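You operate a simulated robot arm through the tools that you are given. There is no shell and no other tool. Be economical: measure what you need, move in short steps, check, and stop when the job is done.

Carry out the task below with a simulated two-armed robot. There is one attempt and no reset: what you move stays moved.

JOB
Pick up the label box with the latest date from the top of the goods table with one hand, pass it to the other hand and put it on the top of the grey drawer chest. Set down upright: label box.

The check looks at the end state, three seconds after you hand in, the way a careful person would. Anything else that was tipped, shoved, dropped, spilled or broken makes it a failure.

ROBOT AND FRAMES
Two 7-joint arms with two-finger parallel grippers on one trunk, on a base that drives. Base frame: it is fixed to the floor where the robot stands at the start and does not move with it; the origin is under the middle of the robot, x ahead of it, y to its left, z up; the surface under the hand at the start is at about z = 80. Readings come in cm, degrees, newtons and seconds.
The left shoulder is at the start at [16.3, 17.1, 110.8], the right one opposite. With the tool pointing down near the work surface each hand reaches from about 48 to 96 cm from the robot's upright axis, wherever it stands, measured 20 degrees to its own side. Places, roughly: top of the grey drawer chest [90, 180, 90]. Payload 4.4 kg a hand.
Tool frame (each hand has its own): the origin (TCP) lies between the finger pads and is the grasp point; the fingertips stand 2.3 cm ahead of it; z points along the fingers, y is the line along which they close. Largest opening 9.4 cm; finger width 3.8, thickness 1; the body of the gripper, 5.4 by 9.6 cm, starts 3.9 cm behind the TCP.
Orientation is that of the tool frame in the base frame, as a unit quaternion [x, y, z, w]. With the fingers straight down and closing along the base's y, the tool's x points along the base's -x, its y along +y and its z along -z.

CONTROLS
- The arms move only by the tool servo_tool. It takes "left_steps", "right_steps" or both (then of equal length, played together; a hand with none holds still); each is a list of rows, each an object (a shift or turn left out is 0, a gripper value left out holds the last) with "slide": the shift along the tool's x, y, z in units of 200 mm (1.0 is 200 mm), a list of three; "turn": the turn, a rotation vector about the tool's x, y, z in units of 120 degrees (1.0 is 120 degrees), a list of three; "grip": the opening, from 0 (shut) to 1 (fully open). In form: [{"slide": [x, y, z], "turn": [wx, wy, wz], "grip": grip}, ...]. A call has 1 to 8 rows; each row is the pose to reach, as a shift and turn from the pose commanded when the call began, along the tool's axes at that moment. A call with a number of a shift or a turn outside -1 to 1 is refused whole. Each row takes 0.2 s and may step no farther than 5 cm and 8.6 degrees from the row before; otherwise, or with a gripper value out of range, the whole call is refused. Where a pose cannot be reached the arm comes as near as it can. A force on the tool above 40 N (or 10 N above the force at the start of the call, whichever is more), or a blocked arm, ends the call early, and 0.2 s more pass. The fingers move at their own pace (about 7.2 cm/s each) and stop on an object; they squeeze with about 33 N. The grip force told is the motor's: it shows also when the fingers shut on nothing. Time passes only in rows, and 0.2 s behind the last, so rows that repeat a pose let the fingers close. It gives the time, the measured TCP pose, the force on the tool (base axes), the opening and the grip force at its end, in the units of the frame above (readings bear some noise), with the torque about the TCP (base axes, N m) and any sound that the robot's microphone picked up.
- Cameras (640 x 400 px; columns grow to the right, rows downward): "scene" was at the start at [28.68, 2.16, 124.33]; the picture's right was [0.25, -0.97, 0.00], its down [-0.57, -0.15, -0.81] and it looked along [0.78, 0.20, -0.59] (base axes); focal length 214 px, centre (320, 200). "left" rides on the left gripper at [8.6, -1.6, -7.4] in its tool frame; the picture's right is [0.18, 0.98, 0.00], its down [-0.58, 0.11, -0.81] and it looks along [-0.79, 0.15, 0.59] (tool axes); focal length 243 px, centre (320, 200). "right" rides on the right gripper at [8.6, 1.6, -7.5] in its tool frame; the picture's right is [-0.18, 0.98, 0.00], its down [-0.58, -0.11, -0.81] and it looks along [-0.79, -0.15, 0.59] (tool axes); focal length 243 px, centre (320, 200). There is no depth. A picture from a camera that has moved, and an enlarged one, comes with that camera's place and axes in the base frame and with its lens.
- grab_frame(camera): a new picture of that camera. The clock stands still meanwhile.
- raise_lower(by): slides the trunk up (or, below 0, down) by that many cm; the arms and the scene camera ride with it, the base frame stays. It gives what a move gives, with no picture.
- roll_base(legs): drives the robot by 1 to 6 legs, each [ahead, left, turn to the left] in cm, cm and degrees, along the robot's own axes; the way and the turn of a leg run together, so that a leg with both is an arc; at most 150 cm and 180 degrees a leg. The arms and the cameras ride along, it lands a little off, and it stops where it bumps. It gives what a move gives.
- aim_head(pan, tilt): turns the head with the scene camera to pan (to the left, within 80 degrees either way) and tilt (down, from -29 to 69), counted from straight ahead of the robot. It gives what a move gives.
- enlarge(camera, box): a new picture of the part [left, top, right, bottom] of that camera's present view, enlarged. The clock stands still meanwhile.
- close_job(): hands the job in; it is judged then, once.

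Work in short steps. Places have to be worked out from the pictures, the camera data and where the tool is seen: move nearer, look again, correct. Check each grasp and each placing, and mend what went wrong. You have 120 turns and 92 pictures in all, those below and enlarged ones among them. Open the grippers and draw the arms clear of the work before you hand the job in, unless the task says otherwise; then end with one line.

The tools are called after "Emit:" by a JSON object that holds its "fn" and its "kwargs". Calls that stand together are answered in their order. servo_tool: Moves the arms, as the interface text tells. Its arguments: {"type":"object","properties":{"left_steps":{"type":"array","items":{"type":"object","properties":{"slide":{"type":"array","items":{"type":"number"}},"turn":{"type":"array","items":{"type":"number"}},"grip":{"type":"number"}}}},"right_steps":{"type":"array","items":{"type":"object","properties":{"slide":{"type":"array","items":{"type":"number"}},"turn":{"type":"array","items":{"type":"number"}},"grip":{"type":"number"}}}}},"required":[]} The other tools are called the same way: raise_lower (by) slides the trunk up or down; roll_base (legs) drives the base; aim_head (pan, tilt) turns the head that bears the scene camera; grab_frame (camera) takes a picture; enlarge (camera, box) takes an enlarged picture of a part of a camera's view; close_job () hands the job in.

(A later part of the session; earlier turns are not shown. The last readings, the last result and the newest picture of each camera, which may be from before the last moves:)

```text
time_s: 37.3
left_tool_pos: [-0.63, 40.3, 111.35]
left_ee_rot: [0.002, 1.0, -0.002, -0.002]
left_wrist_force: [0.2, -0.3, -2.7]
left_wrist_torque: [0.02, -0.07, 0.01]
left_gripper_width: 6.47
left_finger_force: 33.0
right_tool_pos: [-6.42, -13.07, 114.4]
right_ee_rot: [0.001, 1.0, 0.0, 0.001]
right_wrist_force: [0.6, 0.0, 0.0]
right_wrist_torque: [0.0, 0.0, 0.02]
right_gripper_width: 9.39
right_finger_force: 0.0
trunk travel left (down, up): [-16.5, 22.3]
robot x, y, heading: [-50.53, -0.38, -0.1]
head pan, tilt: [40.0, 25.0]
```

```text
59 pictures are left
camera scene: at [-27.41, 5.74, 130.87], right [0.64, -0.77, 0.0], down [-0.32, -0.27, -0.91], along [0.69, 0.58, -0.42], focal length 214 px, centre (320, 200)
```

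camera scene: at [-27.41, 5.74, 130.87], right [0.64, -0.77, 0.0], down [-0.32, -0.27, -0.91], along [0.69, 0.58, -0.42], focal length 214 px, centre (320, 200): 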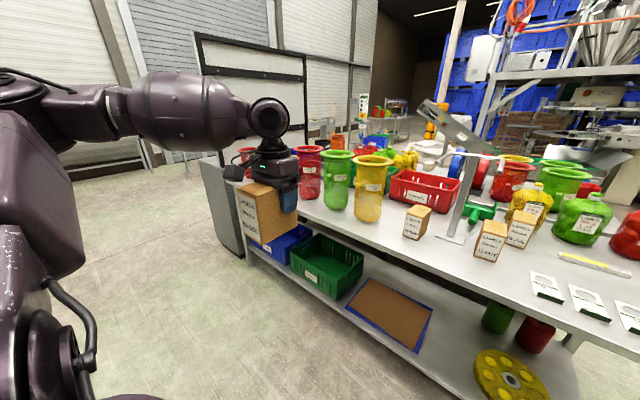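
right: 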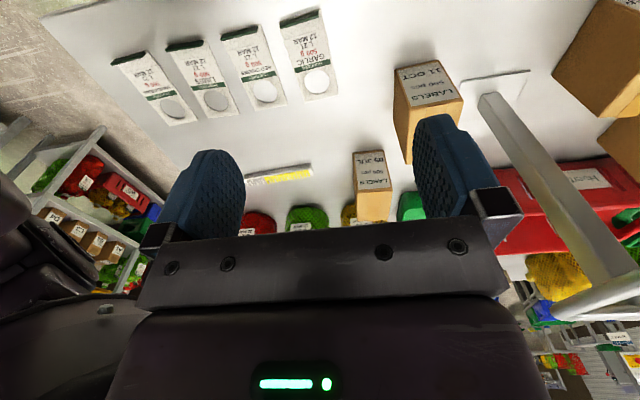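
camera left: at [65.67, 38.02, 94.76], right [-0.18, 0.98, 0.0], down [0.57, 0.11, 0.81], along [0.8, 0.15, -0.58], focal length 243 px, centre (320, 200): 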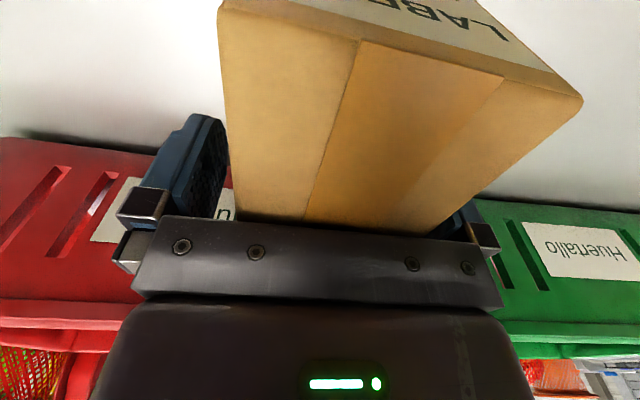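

The grey chest stands at the left end of the table. Now the handover: I bring the left hand toward the robot's middle while the right hand starts pitching forward (it will come in 35° below horizontal from the robot side).

Emit:
{"fn": "aim_head", "kwargs": {"pan": 0, "tilt": 30}}

Emit:
{"fn": "servo_tool", "kwargs": {"left_steps": [{"slide": [-0.08, -0.225, 0]}, {"slide": [-0.16, -0.45, 0]}, {"slide": [-0.24, -0.675, 0]}, {"slide": [-0.315, -0.9, 0]}], "right_steps": [{"slide": [-0.08, 0, 0], "turn": [0, -0.057, 0]}, {"slide": [-0.16, 0, 0], "turn": [0, -0.114, 0]}, {"slide": [-0.24, 0, 0], "turn": [0, -0.171, 0]}, {"slide": [-0.325, 0, 0], "turn": [0, -0.228, 0], "grip": 1}]}}

Emit:
{"fn": "grab_frame", "kwargs": {"camera": "scene"}}

```text
time_s: 38.4
left_tool_pos: [-0.68, 40.09, 111.43]
left_ee_rot: [0.001, 1.0, 0.0, 0.0]
left_wrist_force: [0.1, 0.7, -2.8]
left_wrist_torque: [-0.03, -0.1, 0.01]
left_gripper_width: 6.46
left_finger_force: 33.0
right_tool_pos: [-6.37, -12.95, 114.34]
right_ee_rot: [0.0, 1.0, 0.0, 0.0]
right_wrist_force: [0.8, 0.4, 1.0]
right_wrist_torque: [0.02, 0.0, -0.01]
right_gripper_width: 9.43
right_finger_force: 0.1
trunk travel left (down, up): [-16.5, 22.3]
robot x, y, heading: [-50.36, -0.29, -0.1]
head pan, tilt: [0.0, 30.0]
```

```text
time_s: 39.4
left_tool_pos: [5.63, 22.0, 111.42]
left_ee_rot: [0.001, 1.0, -0.001, -0.002]
left_wrist_force: [0.6, 0.8, -3.8]
left_wrist_torque: [0.02, -0.04, -0.03]
left_gripper_width: 6.49
left_finger_force: 33.0
right_tool_pos: [0.24, -12.91, 114.27]
right_ee_rot: [0.0, 0.972, -0.001, 0.236]
right_wrist_force: [1.2, -1.4, 0.1]
right_wrist_torque: [-0.03, 0.02, -0.01]
right_gripper_width: 9.39
right_finger_force: 0.2
trunk travel left (down, up): [-16.5, 22.3]
robot x, y, heading: [-50.39, -0.38, 0.1]
head pan, tilt: [0.0, 30.0]
```

```text
58 pictures are left
camera scene: at [-25.28, -0.19, 130.01], right [0.0, -1.0, 0.0], down [-0.5, 0.0, -0.87], along [0.87, 0.0, -0.5], focal length 214 px, centre (320, 200)
```

scene: 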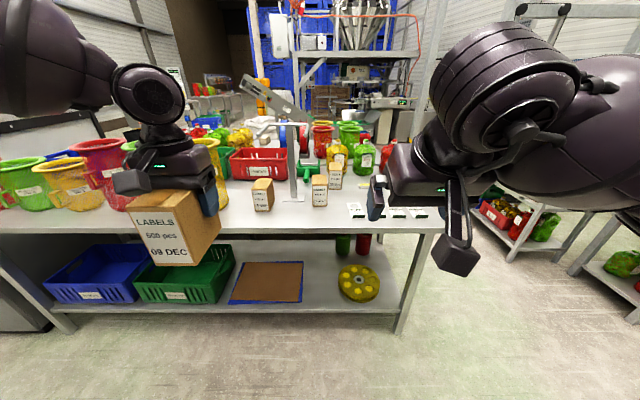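

Both moved as planned. Second half: left to about [12, 4, 111.5], right finishes its pitch in place.

Emit:
{"fn": "servo_tool", "kwargs": {"left_steps": [{"slide": [-0.08, -0.225, 0]}, {"slide": [-0.16, -0.45, 0]}, {"slide": [-0.24, -0.675, 0]}, {"slide": [-0.315, -0.9, 0]}, {"slide": [-0.315, -0.9, 0]}], "right_steps": [{"turn": [0, -0.057, 0]}, {"turn": [0, -0.114, 0]}, {"turn": [0, -0.171, 0]}, {"turn": [0, -0.23, 0]}, {"turn": [0, -0.23, 0]}]}}

Emit:
{"fn": "grab_frame", "kwargs": {"camera": "scene"}}

Emit:
{"fn": "grab_frame", "kwargs": {"camera": "right"}}

```text
time_s: 40.6
left_tool_pos: [6.76, 15.9, 110.97]
left_ee_rot: [0.0, 1.0, 0.0, 0.0]
left_wrist_force: [0.1, -0.1, -3.0]
left_wrist_torque: [0.0, -0.08, -0.02]
left_gripper_width: 6.51
left_finger_force: 32.6
left hand out of reach, approached as far as the arm can: row 2, 3, 4, 5
right_tool_pos: [3.02, -11.78, 115.3]
right_ee_rot: [0.0, 0.887, 0.0, 0.461]
right_wrist_force: [-0.4, 0.2, -0.1]
right_wrist_torque: [0.02, 0.0, -0.01]
right_gripper_width: 9.37
right_finger_force: 0.2
right hand out of reach, approached as far as the arm can: row 3, 4, 5
trunk travel left (down, up): [-16.5, 22.3]
robot x, y, heading: [-50.58, -0.12, 0.1]
head pan, tilt: [0.0, 30.0]
```

```text
57 pictures are left
camera scene: at [-25.44, -0.21, 130.08], right [0.0, -1.0, 0.0], down [-0.5, 0.0, -0.87], along [0.87, 0.0, -0.5], focal length 214 px, centre (320, 200)
```

scene: 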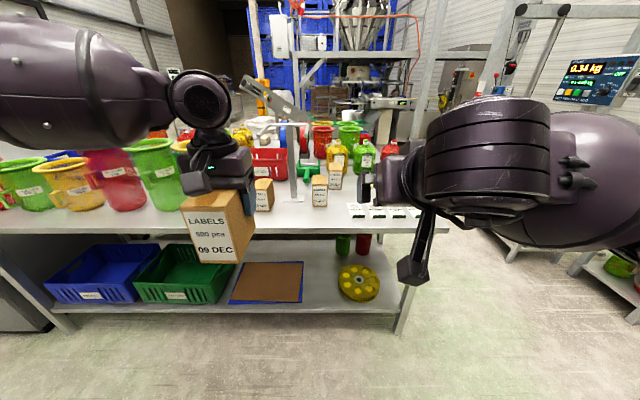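

```text
56 pictures are left
camera right: at [-8.16, -10.13, 112.39], right [0.11, 0.98, 0.15], down [-0.33, -0.11, 0.94], along [0.94, -0.15, 0.31], focal length 243 px, centre (320, 200)
```

right: 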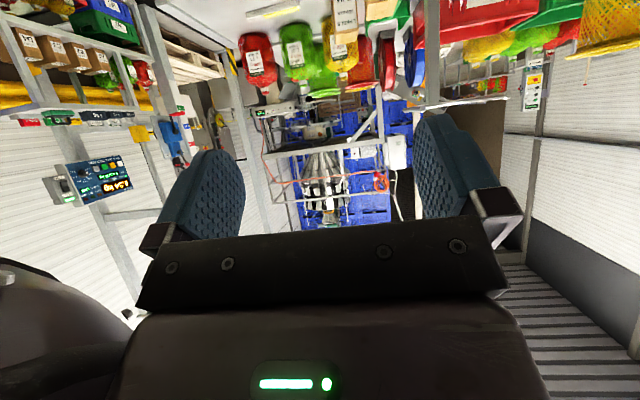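

Left can't cross further inward with the tool straight, so instead I yaw both hands 45° so that the box's free end points at the right hand and the right tool points left-forward.

Emit:
{"fn": "servo_tool", "kwargs": {"left_steps": [{"turn": [0, 0, -0.0625]}, {"turn": [0, 0, -0.125]}, {"turn": [0, 0, -0.1875]}, {"turn": [0, 0, -0.25]}, {"turn": [0, 0, -0.3125]}, {"turn": [0, 0, -0.375]}, {"turn": [0, 0, -0.375]}], "right_steps": [{"turn": [-0.051, 0, -0.036]}, {"turn": [-0.102, 0, -0.072]}, {"turn": [-0.153, 0, -0.108]}, {"turn": [-0.205, 0, -0.143]}, {"turn": [-0.256, 0, -0.179]}, {"turn": [-0.307, 0, -0.215]}, {"turn": [-0.307, 0, -0.215]}]}}

Emit:
{"fn": "grab_frame", "kwargs": {"camera": "scene"}}

Emit:
{"fn": "grab_frame", "kwargs": {"camera": "right"}}

```text
time_s: 42.2
left_tool_pos: [6.61, 16.1, 110.62]
left_ee_rot: [-0.383, 0.924, 0.0, 0.0]
left_wrist_force: [0.3, 0.8, -2.4]
left_wrist_torque: [0.05, -0.04, -0.04]
left_gripper_width: 6.47
left_finger_force: 32.9
right_tool_pos: [3.08, -11.91, 115.29]
right_ee_rot: [-0.338, 0.82, 0.177, 0.427]
right_wrist_force: [0.2, -0.7, 0.3]
right_wrist_torque: [-0.01, -0.01, -0.03]
right_gripper_width: 9.39
right_finger_force: 0.0
right hand out of reach, approached as far as the arm can: row 1, 2, 3
trunk travel left (down, up): [-16.5, 22.3]
robot x, y, heading: [-50.64, -0.38, 0.1]
head pan, tilt: [0.0, 30.0]
```

```text
55 pictures are left
camera scene: at [-25.41, -0.18, 130.06], right [0.0, -1.0, 0.0], down [-0.5, 0.0, -0.87], along [0.87, 0.0, -0.5], focal length 214 px, centre (320, 200)
```

scene: 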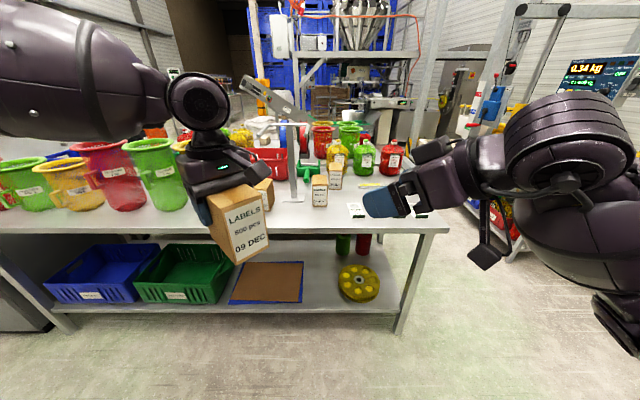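

```text
54 pictures are left
camera right: at [-6.03, -18.38, 112.39], right [-0.62, 0.77, 0.15], down [-0.15, -0.31, 0.94], along [0.77, 0.56, 0.31], focal length 243 px, centre (320, 200)
```

right: 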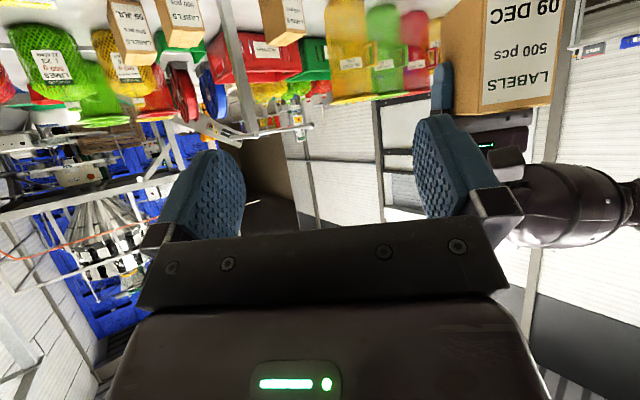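

Orientations are exactly as wanted: box axis, left and right closing directions are parallel. The right pre-grasp (11 cm back along its axis) is about [-3.5, 6, 114]; I move there.

Emit:
{"fn": "servo_tool", "kwargs": {"right_steps": [{"slide": [-0.043, 0.217, 0.09], "grip": 1}, {"slide": [-0.086, 0.434, 0.185]}, {"slide": [-0.129, 0.651, 0.277]}, {"slide": [-0.172, 0.868, 0.37]}, {"slide": [-0.172, 0.868, 0.37]}]}}

Emit:
{"fn": "grab_frame", "kwargs": {"camera": "scene"}}

Emit:
{"fn": "grab_frame", "kwargs": {"camera": "right"}}

Emit:
{"fn": "grab_frame", "kwargs": {"camera": "left"}}

```text
time_s: 43.4
left_tool_pos: [6.7, 16.02, 110.67]
left_ee_rot: [-0.382, 0.924, 0.0, -0.001]
left_wrist_force: [0.3, 0.2, -3.2]
left_wrist_torque: [0.08, -0.05, -0.01]
left_gripper_width: 6.49
left_finger_force: 33.3
right_tool_pos: [-3.52, 6.21, 113.71]
right_ee_rot: [-0.339, 0.82, 0.177, 0.426]
right_wrist_force: [-0.1, -0.5, -0.3]
right_wrist_torque: [-0.02, 0.0, 0.02]
right_gripper_width: 9.41
right_finger_force: 0.1
trunk travel left (down, up): [-16.5, 22.3]
robot x, y, heading: [-50.63, -0.21, 0.3]
head pan, tilt: [0.0, 30.0]
```

```text
53 pictures are left
camera scene: at [-25.4, -0.3, 130.06], right [0.0, -1.0, 0.0], down [-0.5, 0.0, -0.87], along [0.87, 0.0, -0.5], focal length 214 px, centre (320, 200)
```

scene: 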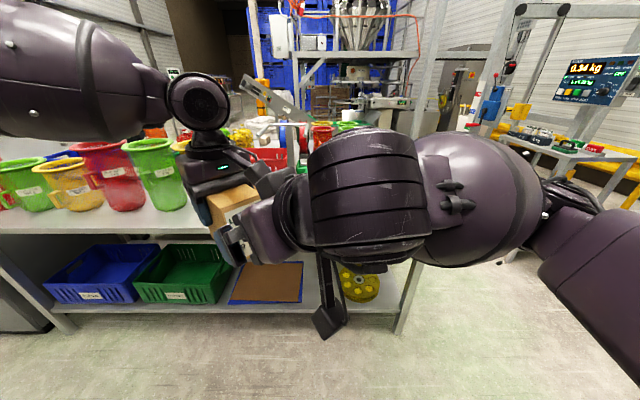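

```text
52 pictures are left
camera right: at [-12.58, -0.46, 110.88], right [-0.62, 0.77, 0.15], down [-0.15, -0.31, 0.94], along [0.77, 0.56, 0.31], focal length 243 px, centre (320, 200)
```

right: 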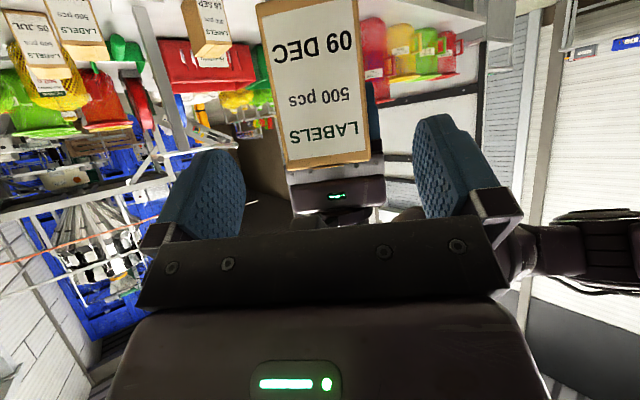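

```text
51 pictures are left
camera left: at [1.75, 8.6, 118.01], right [-0.82, 0.57, 0.0], down [0.34, 0.49, 0.81], along [0.46, 0.66, -0.59], focal length 243 px, centre (320, 200)
```

left: 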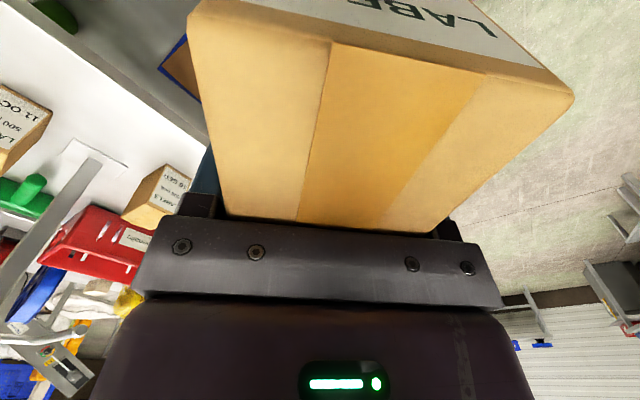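

The right wrist is bulky and would run close to the left camera block at 35°. I flatten the right tool to about 20° below horizontal and realign 10 cm back on the new axis.

Emit:
{"fn": "servo_tool", "kwargs": {"right_steps": [{"slide": [0.06, -0.007, 0.028], "turn": [0, -0.0625, 0]}, {"slide": [0.119, -0.014, 0.057], "turn": [0, -0.125, 0]}, {"slide": [0.119, -0.014, 0.057], "turn": [0, -0.125, 0]}]}}

Emit:
{"fn": "grab_frame", "kwargs": {"camera": "right"}}

Emit:
{"fn": "grab_frame", "kwargs": {"camera": "scene"}}

```text
time_s: 44.2
left_tool_pos: [6.56, 16.15, 110.67]
left_ee_rot: [-0.381, 0.925, 0.0, 0.0]
left_wrist_force: [0.4, 0.3, -3.0]
left_wrist_torque: [0.04, -0.06, -0.03]
left_gripper_width: 6.49
left_finger_force: 33.4
right_tool_pos: [-3.57, 5.86, 111.28]
right_ee_rot: [-0.311, 0.757, 0.218, 0.531]
right_wrist_force: [1.0, 0.0, 0.8]
right_wrist_torque: [-0.01, 0.0, 0.0]
right_gripper_width: 9.39
right_finger_force: 0.1
right hand out of reach, approached as far as the arm can: row 2
trunk travel left (down, up): [-16.5, 22.3]
robot x, y, heading: [-50.72, -0.47, 0.1]
head pan, tilt: [0.0, 30.0]
```

```text
50 pictures are left
camera right: at [-11.79, -0.07, 105.6], right [-0.65, 0.74, 0.17], down [-0.32, -0.47, 0.82], along [0.69, 0.48, 0.54], focal length 243 px, centre (320, 200)
```

right: 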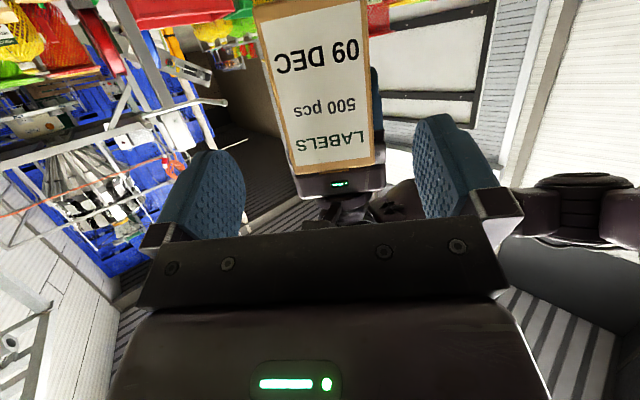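

```text
49 pictures are left
camera scene: at [-25.46, -0.29, 130.09], right [0.0, -1.0, 0.0], down [-0.5, 0.0, -0.87], along [0.87, 0.0, -0.5], focal length 214 px, centre (320, 200)
```

scene: 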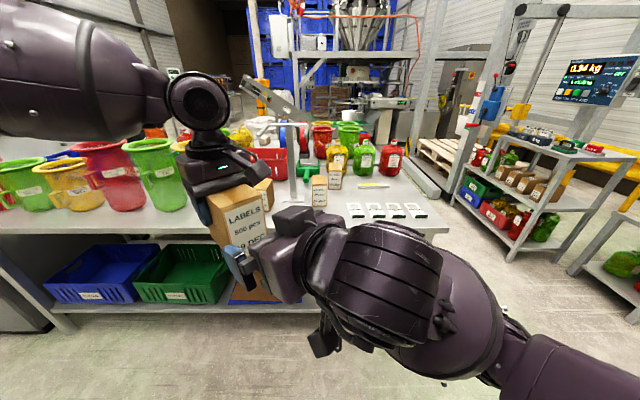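

Alignment across the fingers is good. I zoom in to check the gap between the left camera block and the right gripper before advancing.

Emit:
{"fn": "enlarge", "kwargs": {"camera": "scene", "box": [160, 130, 360, 330]}}

Emit:
{"fn": "grab_frame", "kwargs": {"camera": "left"}}

```text
2.00 times, centred on (260, 230) of scene
camera zoom: at [-25.46, -0.29, 130.09], right [0.0, -1.0, 0.0], down [-0.5, 0.0, -0.87], along [0.87, 0.0, -0.5], focal length 429 px, centre (440, 140)
```

zoom: 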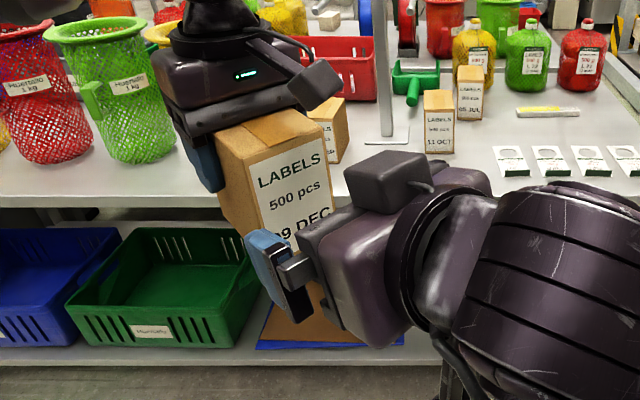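

```text
47 pictures are left
camera left: at [1.7, 8.6, 118.08], right [-0.82, 0.57, 0.0], down [0.34, 0.49, 0.81], along [0.46, 0.66, -0.59], focal length 243 px, centre (320, 200)
```

left: 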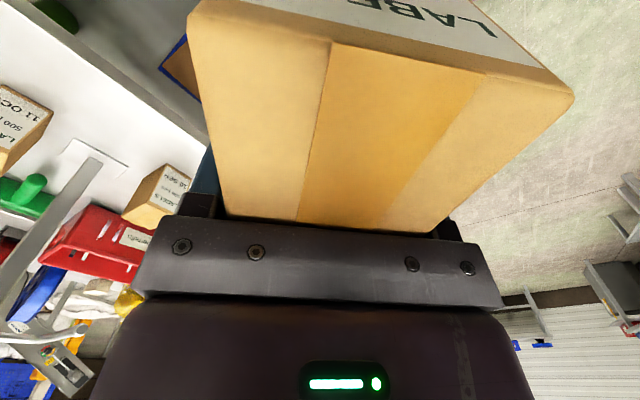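

The right gripper carries a block on its upper side, so I aim slightly lower and advance half way, then look again.

Emit:
{"fn": "servo_tool", "kwargs": {"right_steps": [{"slide": [0.03, 0.002, 0.1]}, {"slide": [0.03, 0.002, 0.2]}, {"slide": [0.03, 0.002, 0.28]}, {"slide": [0.03, 0.002, 0.28]}]}}

Emit:
{"fn": "enlarge", "kwargs": {"camera": "scene", "box": [160, 130, 360, 330]}}

Emit:
{"fn": "grab_frame", "kwargs": {"camera": "right"}}

```text
time_s: 45.2
left_tool_pos: [6.68, 16.14, 110.76]
left_ee_rot: [-0.383, 0.924, 0.0, -0.001]
left_wrist_force: [0.8, -0.4, -3.9]
left_wrist_torque: [0.06, -0.04, -0.02]
left_gripper_width: 6.5
left_finger_force: 32.8
right_tool_pos: [-0.08, 9.4, 108.76]
right_ee_rot: [-0.312, 0.757, 0.219, 0.53]
right_wrist_force: [-0.5, -0.3, 0.3]
right_wrist_torque: [0.03, -0.02, -0.01]
right_gripper_width: 9.42
right_finger_force: 0.1
trunk travel left (down, up): [-16.5, 22.3]
robot x, y, heading: [-50.72, -0.39, 0.1]
head pan, tilt: [0.0, 30.0]
```

```text
2.00 times, centred on (260, 230) of scene
camera zoom: at [-25.42, -0.21, 130.07], right [0.0, -1.0, 0.0], down [-0.5, 0.0, -0.87], along [0.87, 0.0, -0.5], focal length 429 px, centre (440, 140)
```

zoom: 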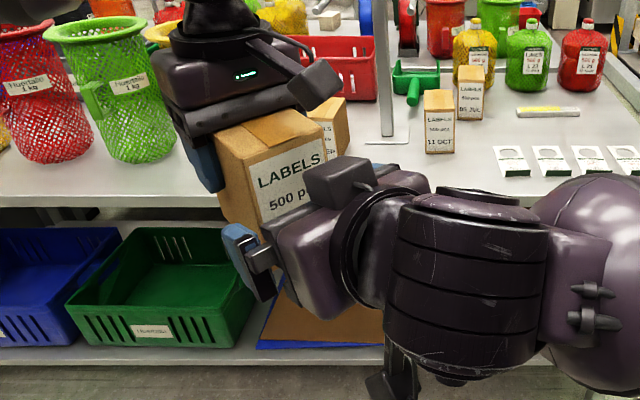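

```text
45 pictures are left
camera right: at [-8.4, 3.48, 103.1], right [-0.65, 0.74, 0.17], down [-0.32, -0.47, 0.82], along [0.69, 0.48, 0.54], focal length 243 px, centre (320, 200)
```

right: 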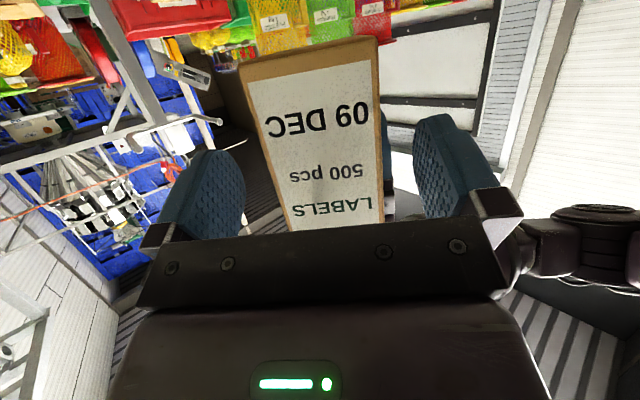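

About 2 cm clearance to the left camera block is expected. I advance the remaining 4.3 cm.

Emit:
{"fn": "servo_tool", "kwargs": {"right_steps": [{"slide": [-0.004, 0, 0.07]}, {"slide": [-0.007, 0, 0.14]}, {"slide": [-0.007, 0, 0.215]}, {"slide": [-0.007, 0, 0.215]}]}}

Emit:
{"fn": "enlarge", "kwargs": {"camera": "scene", "box": [160, 130, 360, 330]}}

Emit:
{"fn": "grab_frame", "kwargs": {"camera": "right"}}

```text
time_s: 46.2
left_tool_pos: [6.69, 16.09, 110.67]
left_ee_rot: [-0.383, 0.924, -0.001, -0.001]
left_wrist_force: [-0.5, 0.2, -4.2]
left_wrist_torque: [0.04, -0.07, -0.02]
left_gripper_width: 6.49
left_finger_force: 33.1
right_tool_pos: [3.2, 11.78, 107.53]
right_ee_rot: [-0.314, 0.757, 0.22, 0.529]
right_wrist_force: [0.5, -0.8, -0.2]
right_wrist_torque: [0.04, -0.03, 0.0]
right_gripper_width: 9.39
right_finger_force: 0.1
right hand out of reach, approached as far as the arm can: row 3, 4
trunk travel left (down, up): [-16.5, 22.3]
robot x, y, heading: [-50.63, -0.1, -0.1]
head pan, tilt: [0.0, 30.0]
```

```text
2.00 times, centred on (260, 230) of scene
camera zoom: at [-25.47, -0.19, 130.09], right [0.0, -1.0, 0.0], down [-0.5, 0.0, -0.87], along [0.87, 0.0, -0.5], focal length 429 px, centre (440, 140)
```

zoom: 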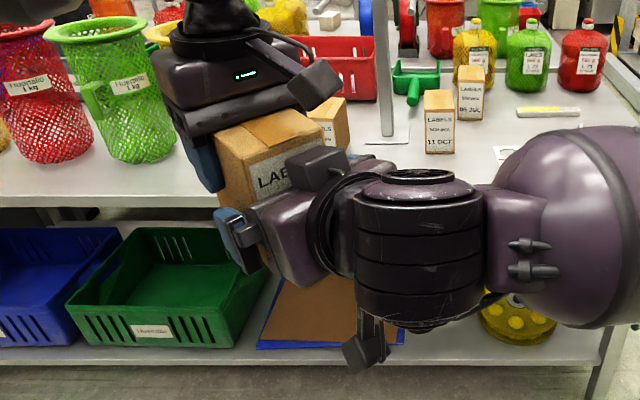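

```text
43 pictures are left
camera right: at [-5.11, 5.87, 101.92], right [-0.65, 0.74, 0.17], down [-0.32, -0.47, 0.82], along [0.69, 0.48, 0.54], focal length 243 px, centre (320, 200)
```

right: 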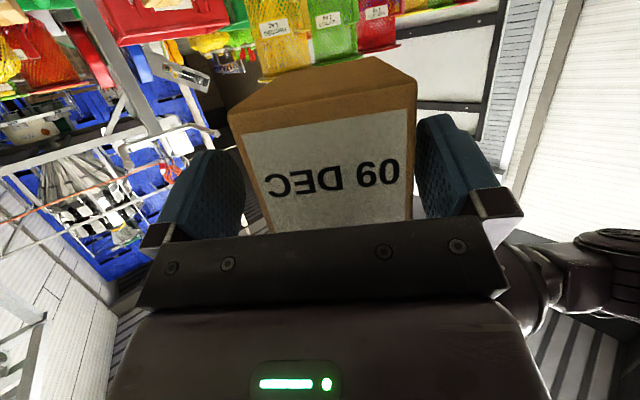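

The right hand is in place but about 0.6 cm off sideways; I shift the left hand by that amount and then close the right gripper.

Emit:
{"fn": "servo_tool", "kwargs": {"left_steps": [{"slide": [0, -0.03, 0]}, {"slide": [0, -0.03, 0]}, {"slide": [0, -0.03, 0]}, {"slide": [0, -0.03, 0]}, {"slide": [0, -0.03, 0]}, {"slide": [0, -0.03, 0]}, {"slide": [0, -0.03, 0]}], "right_steps": [{"grip": 1}, {"grip": 1}, {"grip": 0}, {"grip": 0}, {"grip": 0}, {"grip": 0}, {"grip": 0}]}}

Emit:
{"fn": "grab_frame", "kwargs": {"camera": "right"}}

```text
time_s: 47.8
left_tool_pos: [7.21, 15.98, 110.73]
left_ee_rot: [-0.382, 0.924, -0.002, -0.001]
left_wrist_force: [13.9, -23.9, -3.4]
left_wrist_torque: [-0.23, 0.43, 1.33]
left_gripper_width: 6.5
left_finger_force: 32.9
left hand out of reach, approached as far as the arm can: row 1, 2, 3, 4, 5, 6, 7
right_tool_pos: [2.95, 11.9, 107.52]
right_ee_rot: [-0.315, 0.757, 0.221, 0.529]
right_wrist_force: [-14.7, 22.2, 0.3]
right_wrist_torque: [-0.44, -0.92, 0.27]
right_gripper_width: 6.5
right_finger_force: 33.1
trunk travel left (down, up): [-16.5, 22.3]
robot x, y, heading: [-50.32, -0.27, -0.1]
head pan, tilt: [0.0, 30.0]
```

```text
42 pictures are left
camera right: at [-5.19, 5.9, 101.91], right [-0.65, 0.74, 0.17], down [-0.32, -0.47, 0.82], along [0.69, 0.48, 0.54], focal length 243 px, centre (320, 200)
```

right: 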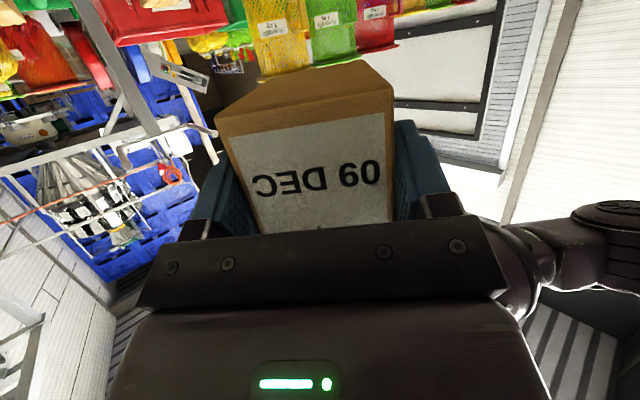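

Both hands hold the box at 6.5 cm. I open the left hand, then draw it straight up.

Emit:
{"fn": "servo_tool", "kwargs": {"left_steps": [{"grip": 0.9}, {"grip": 1}, {"grip": 1}, {"slide": [0, 0, -0.1]}, {"slide": [0, 0, -0.25]}, {"slide": [0, 0, -0.45]}, {"slide": [0, 0, -0.65]}]}}

Emit:
{"fn": "grab_frame", "kwargs": {"camera": "scene"}}

Emit:
{"fn": "grab_frame", "kwargs": {"camera": "right"}}

```text
time_s: 49.4
left_tool_pos: [7.17, 16.55, 123.94]
left_ee_rot: [-0.383, 0.924, -0.001, 0.0]
left_wrist_force: [-0.6, -0.6, 0.0]
left_wrist_torque: [0.01, -0.02, 0.0]
left_gripper_width: 9.38
left_finger_force: 0.0
left hand out of reach, approached as far as the arm can: row 7
right_tool_pos: [3.11, 11.73, 107.78]
right_ee_rot: [-0.313, 0.757, 0.219, 0.53]
right_wrist_force: [0.0, 0.5, 0.0]
right_wrist_torque: [-0.06, 0.07, -0.02]
right_gripper_width: 6.5
right_finger_force: 32.9
trunk travel left (down, up): [-16.5, 22.3]
robot x, y, heading: [-50.46, -0.2, -0.0]
head pan, tilt: [0.0, 30.0]
```

```text
41 pictures are left
camera scene: at [-25.55, -0.24, 130.11], right [0.0, -1.0, 0.0], down [-0.5, 0.0, -0.87], along [0.87, 0.0, -0.5], focal length 214 px, centre (320, 200)
```

scene: 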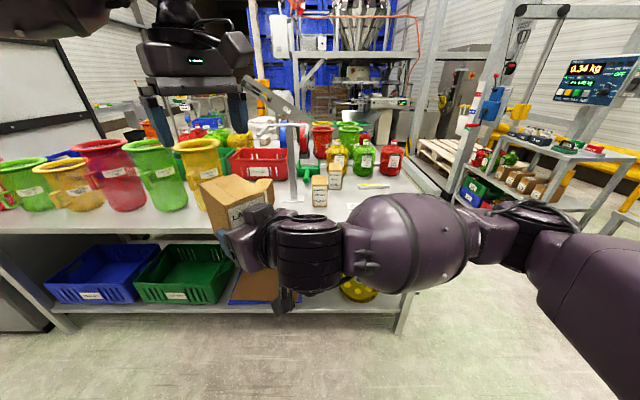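

```text
40 pictures are left
camera right: at [-5.19, 5.82, 101.98], right [-0.65, 0.74, 0.17], down [-0.32, -0.47, 0.82], along [0.69, 0.48, 0.54], focal length 243 px, centre (320, 200)
```

right: 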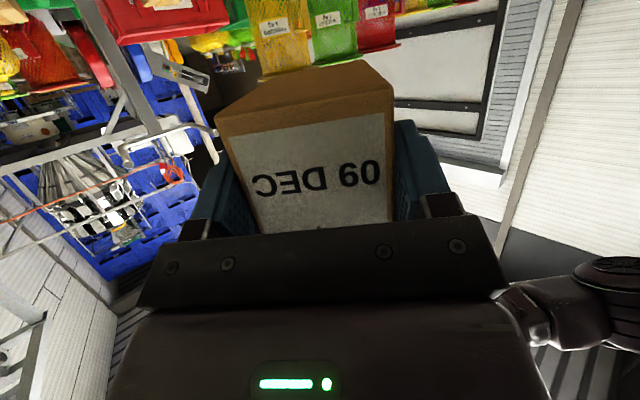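

The right hand now holds the box alone and stable. I move the left hand aside to the left, undoing its yaw, and look toward the chest.

Emit:
{"fn": "servo_tool", "kwargs": {"left_steps": [{"slide": [-0.1, 0.1, 0], "turn": [0, 0, 0.0625]}, {"slide": [-0.2, 0.2, 0], "turn": [0, 0, 0.125]}, {"slide": [-0.3, 0.35, 0], "turn": [0, 0, 0.1875]}, {"slide": [-0.4, 0.5, 0], "turn": [0, 0, 0.25]}, {"slide": [-0.4, 0.65, 0], "turn": [0, 0, 0.3125]}, {"slide": [-0.4, 0.8, 0], "turn": [0, 0, 0.375]}]}}

Emit:
{"fn": "aim_head", "kwargs": {"pan": 45, "tilt": 20}}

Emit:
{"fn": "grab_frame", "kwargs": {"camera": "scene"}}

```text
time_s: 50.8
left_tool_pos: [1.54, 33.52, 123.84]
left_ee_rot: [0.003, 1.0, -0.001, 0.0]
left_wrist_force: [0.3, -1.3, 0.0]
left_wrist_torque: [-0.02, -0.02, 0.0]
left_gripper_width: 9.42
left_finger_force: 0.1
right_tool_pos: [3.16, 11.82, 107.57]
right_ee_rot: [-0.314, 0.757, 0.219, 0.529]
right_wrist_force: [-0.3, 0.4, 1.1]
right_wrist_torque: [-0.08, 0.09, 0.0]
right_gripper_width: 6.5
right_finger_force: 33.5
trunk travel left (down, up): [-16.5, 22.3]
robot x, y, heading: [-50.18, -0.31, 0.2]
head pan, tilt: [0.0, 30.0]
```

```text
time_s: 51.9
left_tool_pos: [1.62, 33.29, 123.79]
left_ee_rot: [0.001, 1.0, -0.001, -0.001]
left_wrist_force: [0.6, 0.6, 0.3]
left_wrist_torque: [0.01, -0.02, -0.01]
left_gripper_width: 9.42
left_finger_force: 0.1
right_tool_pos: [2.97, 11.71, 107.61]
right_ee_rot: [-0.314, 0.758, 0.219, 0.529]
right_wrist_force: [0.5, 0.3, 0.1]
right_wrist_torque: [-0.08, 0.07, -0.05]
right_gripper_width: 6.47
right_finger_force: 33.0
trunk travel left (down, up): [-16.5, 22.3]
robot x, y, heading: [-50.23, -0.53, 0.0]
head pan, tilt: [45.0, 20.0]
```

```text
39 pictures are left
camera scene: at [-27.88, 6.37, 131.67], right [0.71, -0.71, 0.0], down [-0.24, -0.24, -0.94], along [0.66, 0.66, -0.34], focal length 214 px, centre (320, 200)
```

scene: 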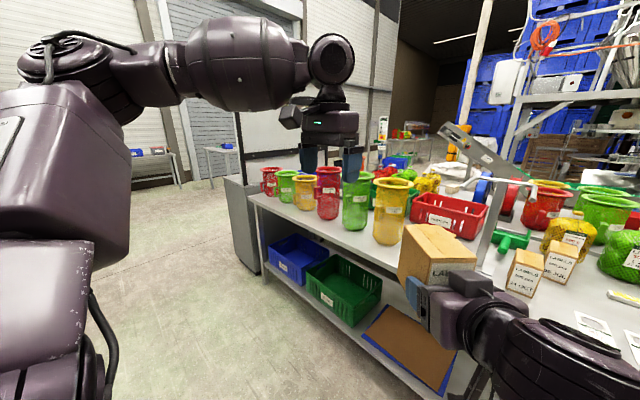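

The grey chest is beyond the left end of the table. I drive left along the aisle 130 cm (floor looks clear) and look at it from the front.

Emit:
{"fn": "roll_base", "kwargs": {"legs": [[0, 70, 0], [0, 60, 0]]}}

Emit:
{"fn": "aim_head", "kwargs": {"pan": 25, "tilt": 20}}

Emit:
{"fn": "grab_frame", "kwargs": {"camera": "scene"}}

```text
time_s: 63.9
left_tool_pos: [2.05, 164.09, 123.85]
left_ee_rot: [0.004, 1.0, -0.002, 0.0]
left_wrist_force: [0.7, -0.5, -0.6]
left_wrist_torque: [-0.02, -0.02, 0.01]
left_gripper_width: 9.41
left_finger_force: 0.0
right_tool_pos: [3.52, 142.27, 107.49]
right_ee_rot: [-0.311, 0.758, 0.218, 0.529]
right_wrist_force: [-0.2, 0.9, 1.4]
right_wrist_torque: [-0.07, 0.09, -0.03]
right_gripper_width: 6.45
right_finger_force: 32.8
trunk travel left (down, up): [-16.5, 22.3]
robot x, y, heading: [-50.18, 130.51, -0.3]
head pan, tilt: [45.0, 20.0]
```

```text
time_s: 64.7
left_tool_pos: [2.11, 164.0, 123.85]
left_ee_rot: [0.003, 1.0, 0.001, 0.0]
left_wrist_force: [-0.4, 0.5, -0.6]
left_wrist_torque: [-0.03, -0.04, -0.01]
left_gripper_width: 9.4
left_finger_force: 0.0
right_tool_pos: [3.64, 142.3, 107.46]
right_ee_rot: [-0.312, 0.758, 0.219, 0.53]
right_wrist_force: [-0.2, 0.0, -0.4]
right_wrist_torque: [-0.05, 0.1, 0.02]
right_gripper_width: 6.48
right_finger_force: 32.7
trunk travel left (down, up): [-16.5, 22.3]
robot x, y, heading: [-50.49, 130.46, -0.4]
head pan, tilt: [25.0, 20.0]
```

```text
38 pictures are left
camera scene: at [-25.71, 134.5, 131.68], right [0.42, -0.91, 0.0], down [-0.31, -0.14, -0.94], along [0.85, 0.39, -0.34], focal length 214 px, centre (320, 200)
```

scene: 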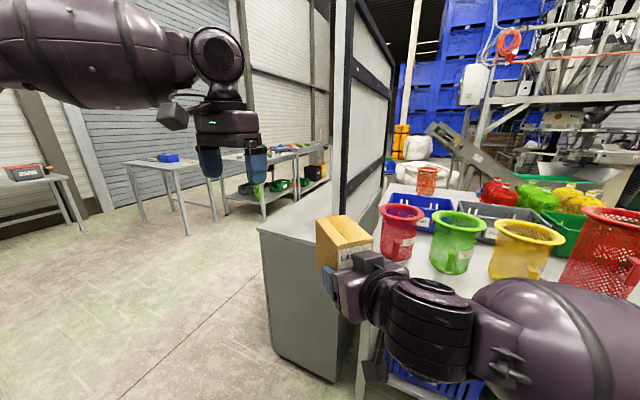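

The chest is a long grey cabinet whose end faces me; a partition stands on its right side. I drive left until I'm in front of its end and look again.

Emit:
{"fn": "roll_base", "kwargs": {"legs": [[0, 57, 0]]}}

Emit:
{"fn": "aim_head", "kwargs": {"pan": -5, "tilt": 25}}

Emit:
{"fn": "grab_frame", "kwargs": {"camera": "scene"}}

```text
time_s: 70.2
left_tool_pos: [2.14, 221.18, 123.91]
left_ee_rot: [0.002, 1.0, 0.0, -0.001]
left_wrist_force: [-0.6, 0.2, -0.2]
left_wrist_torque: [0.01, -0.03, -0.02]
left_gripper_width: 9.39
left_finger_force: 0.2
right_tool_pos: [3.73, 199.39, 107.53]
right_ee_rot: [-0.314, 0.757, 0.22, 0.529]
right_wrist_force: [0.4, 0.1, -0.6]
right_wrist_torque: [-0.1, 0.05, 0.01]
right_gripper_width: 6.47
right_finger_force: 32.8
trunk travel left (down, up): [-16.5, 22.3]
robot x, y, heading: [-50.31, 187.65, -0.3]
head pan, tilt: [25.0, 20.0]
```

```text
time_s: 71.1
left_tool_pos: [2.22, 221.24, 123.86]
left_ee_rot: [0.002, 1.0, 0.001, 0.001]
left_wrist_force: [1.1, 0.4, 0.0]
left_wrist_torque: [-0.01, -0.01, 0.03]
left_gripper_width: 9.39
left_finger_force: 0.1
right_tool_pos: [3.66, 199.43, 107.44]
right_ee_rot: [-0.313, 0.757, 0.22, 0.53]
right_wrist_force: [-0.1, -1.4, -0.1]
right_wrist_torque: [-0.08, 0.04, 0.01]
right_gripper_width: 6.48
right_finger_force: 32.8
trunk travel left (down, up): [-16.5, 22.3]
robot x, y, heading: [-50.05, 187.4, -0.1]
head pan, tilt: [-5.0, 25.0]
```

```text
37 pictures are left
camera scene: at [-24.79, 186.76, 130.87], right [-0.09, -1.0, 0.0], down [-0.42, 0.04, -0.91], along [0.9, -0.08, -0.42], focal length 214 px, centre (320, 200)
```

scene: 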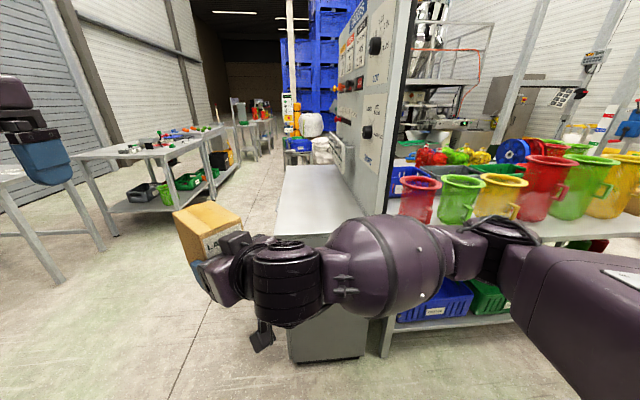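

The chest top spans roughly x 37–120, y 161–193 and is empty, with a panel on its right. I yaw the right hand back to straight ahead while moving it to my right-centre, so it will point +x over the chest end.

Emit:
{"fn": "servo_tool", "kwargs": {"right_steps": [{"slide": [0.017, -0.142, -0.094], "turn": [0.0587, 0, 0.0213]}, {"slide": [0.033, -0.283, -0.188], "turn": [0.1175, 0, 0.0427]}, {"slide": [0.05, -0.425, -0.282], "turn": [0.176, 0, 0.064]}, {"slide": [0.067, -0.567, -0.377], "turn": [0.235, 0, 0.0853]}, {"slide": [0.083, -0.708, -0.471], "turn": [0.294, 0, 0.1067]}, {"slide": [0.1, -0.85, -0.565], "turn": [0.3525, 0, 0.128]}, {"slide": [0.1, -0.85, -0.565], "turn": [0.3525, 0, 0.128]}]}}

Emit:
{"fn": "grab_frame", "kwargs": {"camera": "scene"}}

```text
time_s: 72.7
left_tool_pos: [2.2, 221.21, 123.9]
left_ee_rot: [0.001, 1.0, -0.001, 0.0]
left_wrist_force: [0.1, -0.1, 0.4]
left_wrist_torque: [0.01, 0.0, -0.01]
left_gripper_width: 9.4
left_finger_force: 0.2
right_tool_pos: [7.66, 179.4, 109.49]
right_ee_rot: [0.0, 0.82, -0.001, 0.573]
right_wrist_force: [0.3, -0.3, -4.4]
right_wrist_torque: [0.01, 0.12, -0.01]
right_gripper_width: 6.45
right_finger_force: 32.9
right hand out of reach, approached as far as the arm can: row 1
trunk travel left (down, up): [-16.5, 22.3]
robot x, y, heading: [-50.21, 187.87, -0.2]
head pan, tilt: [-5.0, 25.0]
```

```text
36 pictures are left
camera scene: at [-24.78, 186.78, 130.86], right [-0.09, -1.0, 0.0], down [-0.42, 0.04, -0.91], along [0.9, -0.08, -0.42], focal length 214 px, centre (320, 200)
```

scene: 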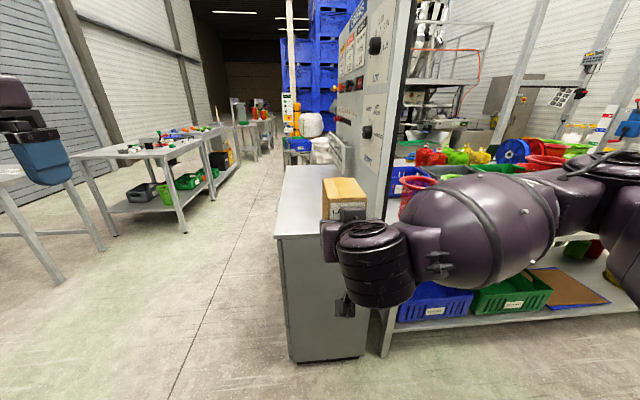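

The partition's near edge (x≈33, y≈160) would conflict with the right forearm if I came in over the end. I'll approach from the open long side instead (robot at y≈270 facing −y): drive left, turn right 90°, then shift along.

Emit:
{"fn": "roll_base", "kwargs": {"legs": [[0, 85, 0], [0, 0, -90]]}}

Emit:
{"fn": "aim_head", "kwargs": {"pan": 35, "tilt": 25}}

Emit:
{"fn": "grab_frame", "kwargs": {"camera": "scene"}}

```text
time_s: 84.4
left_tool_pos: [-16.56, 220.36, 123.88]
left_ee_rot: [0.709, 0.705, 0.0, -0.001]
left_wrist_force: [-0.7, -0.3, 0.8]
left_wrist_torque: [0.0, -0.01, 0.0]
left_gripper_width: 9.38
left_finger_force: 0.0
right_tool_pos: [-58.23, 214.9, 109.33]
right_ee_rot: [0.58, 0.579, -0.406, 0.404]
right_wrist_force: [-0.2, -0.7, -3.1]
right_wrist_torque: [0.14, -0.01, -0.01]
right_gripper_width: 6.45
right_finger_force: 32.7
trunk travel left (down, up): [-16.5, 22.3]
robot x, y, heading: [-50.05, 273.05, -90.2]
head pan, tilt: [-5.0, 25.0]
```

```text
time_s: 85.5
left_tool_pos: [-16.56, 220.42, 123.81]
left_ee_rot: [0.708, 0.706, 0.0, 0.0]
left_wrist_force: [-0.2, -0.1, -1.0]
left_wrist_torque: [-0.01, 0.04, -0.03]
left_gripper_width: 9.4
left_finger_force: 0.1
right_tool_pos: [-58.21, 214.84, 109.43]
right_ee_rot: [0.58, 0.579, -0.406, 0.404]
right_wrist_force: [-0.1, 0.5, -3.4]
right_wrist_torque: [0.11, 0.01, -0.01]
right_gripper_width: 6.47
right_finger_force: 32.8
trunk travel left (down, up): [-16.5, 22.3]
robot x, y, heading: [-49.93, 272.99, -90.2]
head pan, tilt: [35.0, 25.0]
```

```text
35 pictures are left
camera scene: at [-44.91, 248.85, 130.87], right [-0.82, -0.57, 0.0], down [-0.24, 0.35, -0.91], along [0.52, -0.74, -0.42], focal length 214 px, centre (320, 200)
```

scene: 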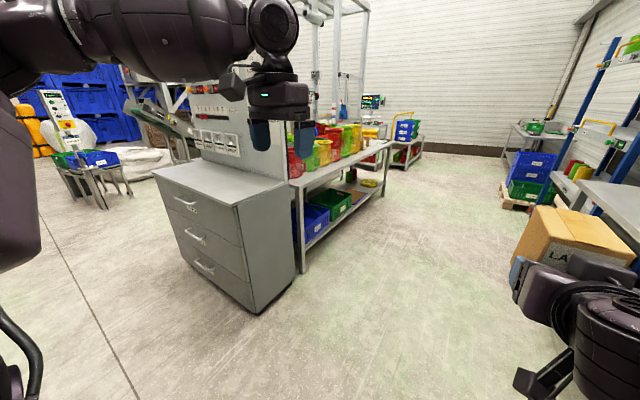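

The chest is clear now: drawers face +y, top empty, panel at the back. Triangulating gives its top at z≈86, front edge y≈197.5, x 41–133. I shift left along it until the box is in front of x≈68.

Emit:
{"fn": "roll_base", "kwargs": {"legs": [[0, 126, 0]]}}

Emit:
{"fn": "aim_head", "kwargs": {"pan": -5, "tilt": 40}}

Emit:
{"fn": "grab_frame", "kwargs": {"camera": "scene"}}

```text
time_s: 96.9
left_tool_pos: [110.06, 219.04, 123.88]
left_ee_rot: [0.712, 0.702, 0.0, 0.0]
left_wrist_force: [-0.1, 0.3, 0.1]
left_wrist_torque: [-0.01, 0.01, 0.01]
left_gripper_width: 9.41
left_finger_force: 0.1
right_tool_pos: [68.39, 214.05, 109.54]
right_ee_rot: [0.583, 0.576, -0.408, 0.402]
right_wrist_force: [0.9, -0.2, -3.3]
right_wrist_torque: [0.1, 0.0, 0.02]
right_gripper_width: 6.5
right_finger_force: 33.2
trunk travel left (down, up): [-16.5, 22.3]
robot x, y, heading: [77.17, 271.91, -90.9]
head pan, tilt: [35.0, 25.0]
```

```text
time_s: 97.9
left_tool_pos: [110.0, 219.15, 123.92]
left_ee_rot: [0.713, 0.701, 0.0, 0.001]
left_wrist_force: [-0.3, 0.0, 0.5]
left_wrist_torque: [0.04, 0.01, 0.04]
left_gripper_width: 9.42
left_finger_force: 0.0
right_tool_pos: [68.36, 214.1, 109.54]
right_ee_rot: [0.584, 0.576, -0.408, 0.401]
right_wrist_force: [0.8, 0.1, -2.8]
right_wrist_torque: [0.12, -0.04, 0.0]
right_gripper_width: 6.48
right_finger_force: 32.8
trunk travel left (down, up): [-16.5, 22.3]
robot x, y, heading: [76.86, 271.99, -90.7]
head pan, tilt: [-5.0, 40.0]
```

```text
34 pictures are left
camera scene: at [75.91, 246.95, 128.54], right [-1.0, 0.1, 0.0], down [0.06, 0.64, -0.77], along [-0.08, -0.76, -0.64], focal length 214 px, centre (320, 200)
```

scene: 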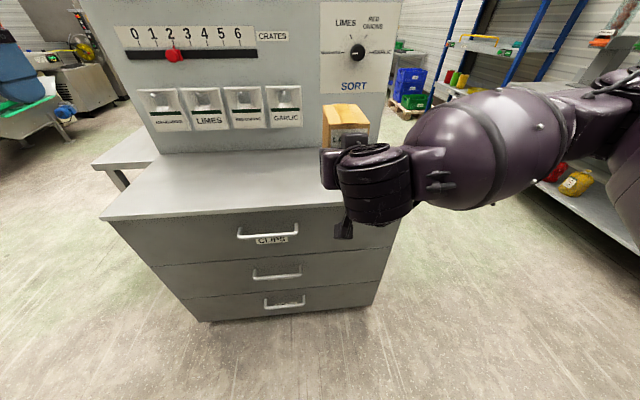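

I measure the chest's front edge at y≈199, handles centred at x≈87, panel at y≈159. I drive 19 cm ahead, which puts the box over the front part of the top at x≈68, and look with the scene and right cameras.

Emit:
{"fn": "roll_base", "kwargs": {"legs": [[19, 0, 0]]}}

Emit:
{"fn": "grab_frame", "kwargs": {"camera": "right"}}

Emit:
{"fn": "grab_frame", "kwargs": {"camera": "scene"}}

Emit:
{"fn": "grab_frame", "kwargs": {"camera": "left"}}

```text
time_s: 99.5
left_tool_pos: [109.81, 199.91, 123.8]
left_ee_rot: [0.713, 0.701, 0.0, -0.001]
left_wrist_force: [0.6, -0.3, -0.8]
left_wrist_torque: [0.01, 0.03, -0.01]
left_gripper_width: 9.4
left_finger_force: 0.0
right_tool_pos: [68.15, 194.94, 109.45]
right_ee_rot: [0.583, 0.576, -0.408, 0.402]
right_wrist_force: [0.3, -0.5, -3.2]
right_wrist_torque: [0.11, -0.03, 0.01]
right_gripper_width: 6.49
right_finger_force: 32.9
trunk travel left (down, up): [-16.5, 22.3]
robot x, y, heading: [77.05, 252.47, -90.7]
head pan, tilt: [-5.0, 40.0]
```

```text
33 pictures are left
camera right: at [69.76, 204.91, 103.86], right [0.98, -0.08, 0.17], down [-0.1, 0.56, 0.82], along [-0.16, -0.83, 0.54], focal length 243 px, centre (320, 200)
```

right: 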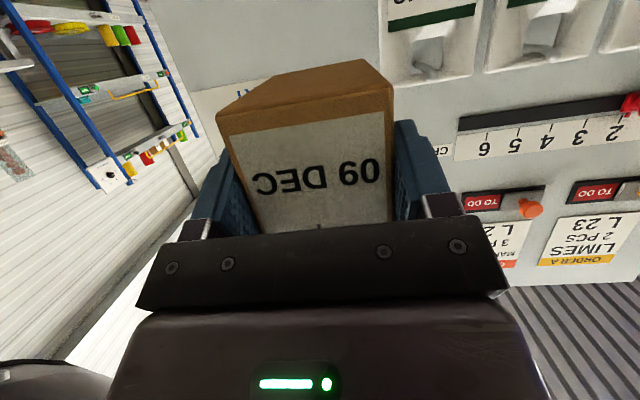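

```text
32 pictures are left
camera scene: at [75.65, 227.84, 128.54], right [-0.99, 0.1, 0.0], down [0.06, 0.64, -0.77], along [-0.08, -0.76, -0.64], focal length 214 px, centre (320, 200)
```

scene: 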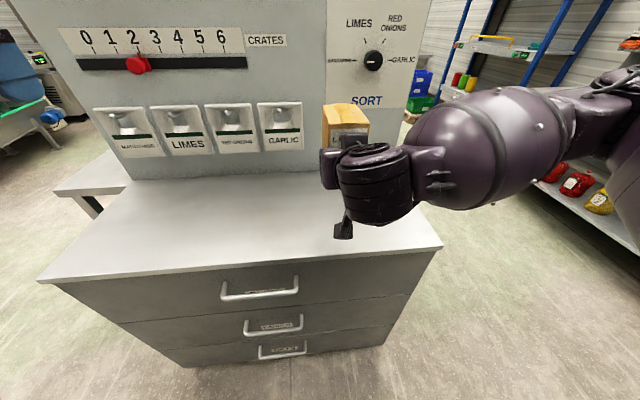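

```text
31 pictures are left
camera left: at [108.41, 208.5, 131.26], right [0.99, 0.17, 0.0], down [0.1, -0.58, 0.81], along [0.14, -0.79, -0.59], focal length 243 px, centre (320, 200)
```

left: 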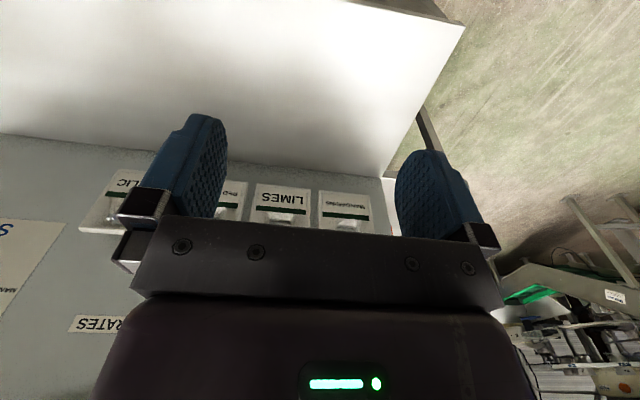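

Two views fix the chest top at z≈85 and front edge at y≈197.3. I move the box 2.5 cm further in and 14 cm down, then check.

Emit:
{"fn": "servo_tool", "kwargs": {"right_steps": [{"slide": [0.15, 0, 0.09]}, {"slide": [0.31, 0, 0.18]}, {"slide": [0.46, 0, 0.265]}, {"slide": [0.615, 0, 0.355]}, {"slide": [0.615, 0, 0.355]}]}}

Emit:
{"fn": "grab_frame", "kwargs": {"camera": "scene"}}

Emit:
{"fn": "grab_frame", "kwargs": {"camera": "right"}}

```text
time_s: 100.7
left_tool_pos: [109.7, 200.14, 123.88]
left_ee_rot: [0.713, 0.701, 0.0, 0.0]
left_wrist_force: [0.3, -0.5, -0.8]
left_wrist_torque: [-0.01, -0.05, 0.02]
left_gripper_width: 9.39
left_finger_force: 0.0
right_tool_pos: [67.89, 192.55, 95.47]
right_ee_rot: [0.583, 0.576, -0.408, 0.403]
right_wrist_force: [-0.9, -0.5, -2.5]
right_wrist_torque: [0.12, 0.0, -0.02]
right_gripper_width: 6.47
right_finger_force: 32.9
trunk travel left (down, up): [-16.5, 22.3]
robot x, y, heading: [77.23, 252.29, -90.8]
head pan, tilt: [-5.0, 40.0]
```

```text
30 pictures are left
camera scene: at [75.58, 227.94, 128.56], right [-0.99, 0.1, 0.0], down [0.06, 0.64, -0.77], along [-0.08, -0.76, -0.64], focal length 214 px, centre (320, 200)
```

scene: 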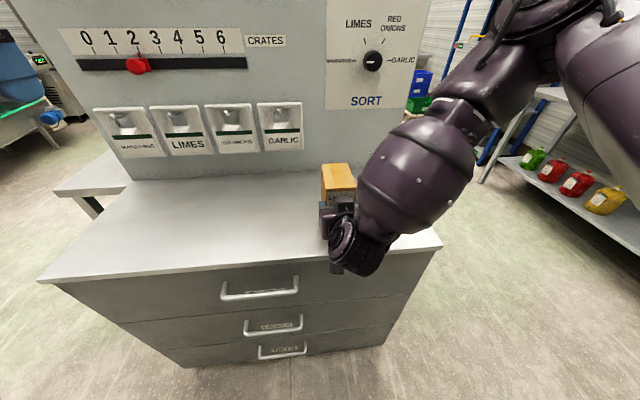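

```text
29 pictures are left
camera right: at [69.61, 202.54, 89.87], right [0.98, -0.08, 0.17], down [-0.1, 0.56, 0.82], along [-0.16, -0.83, 0.54], focal length 243 px, centre (320, 200)
```

right: 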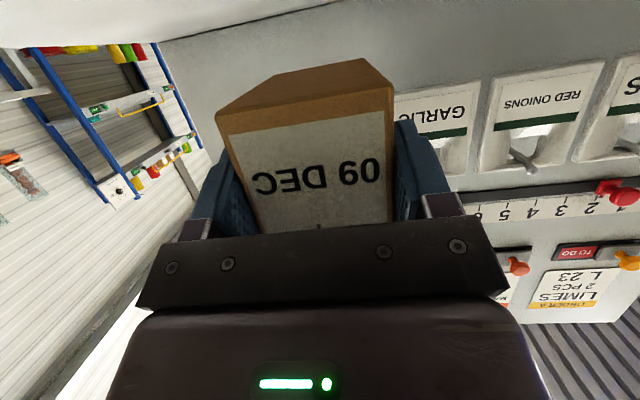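

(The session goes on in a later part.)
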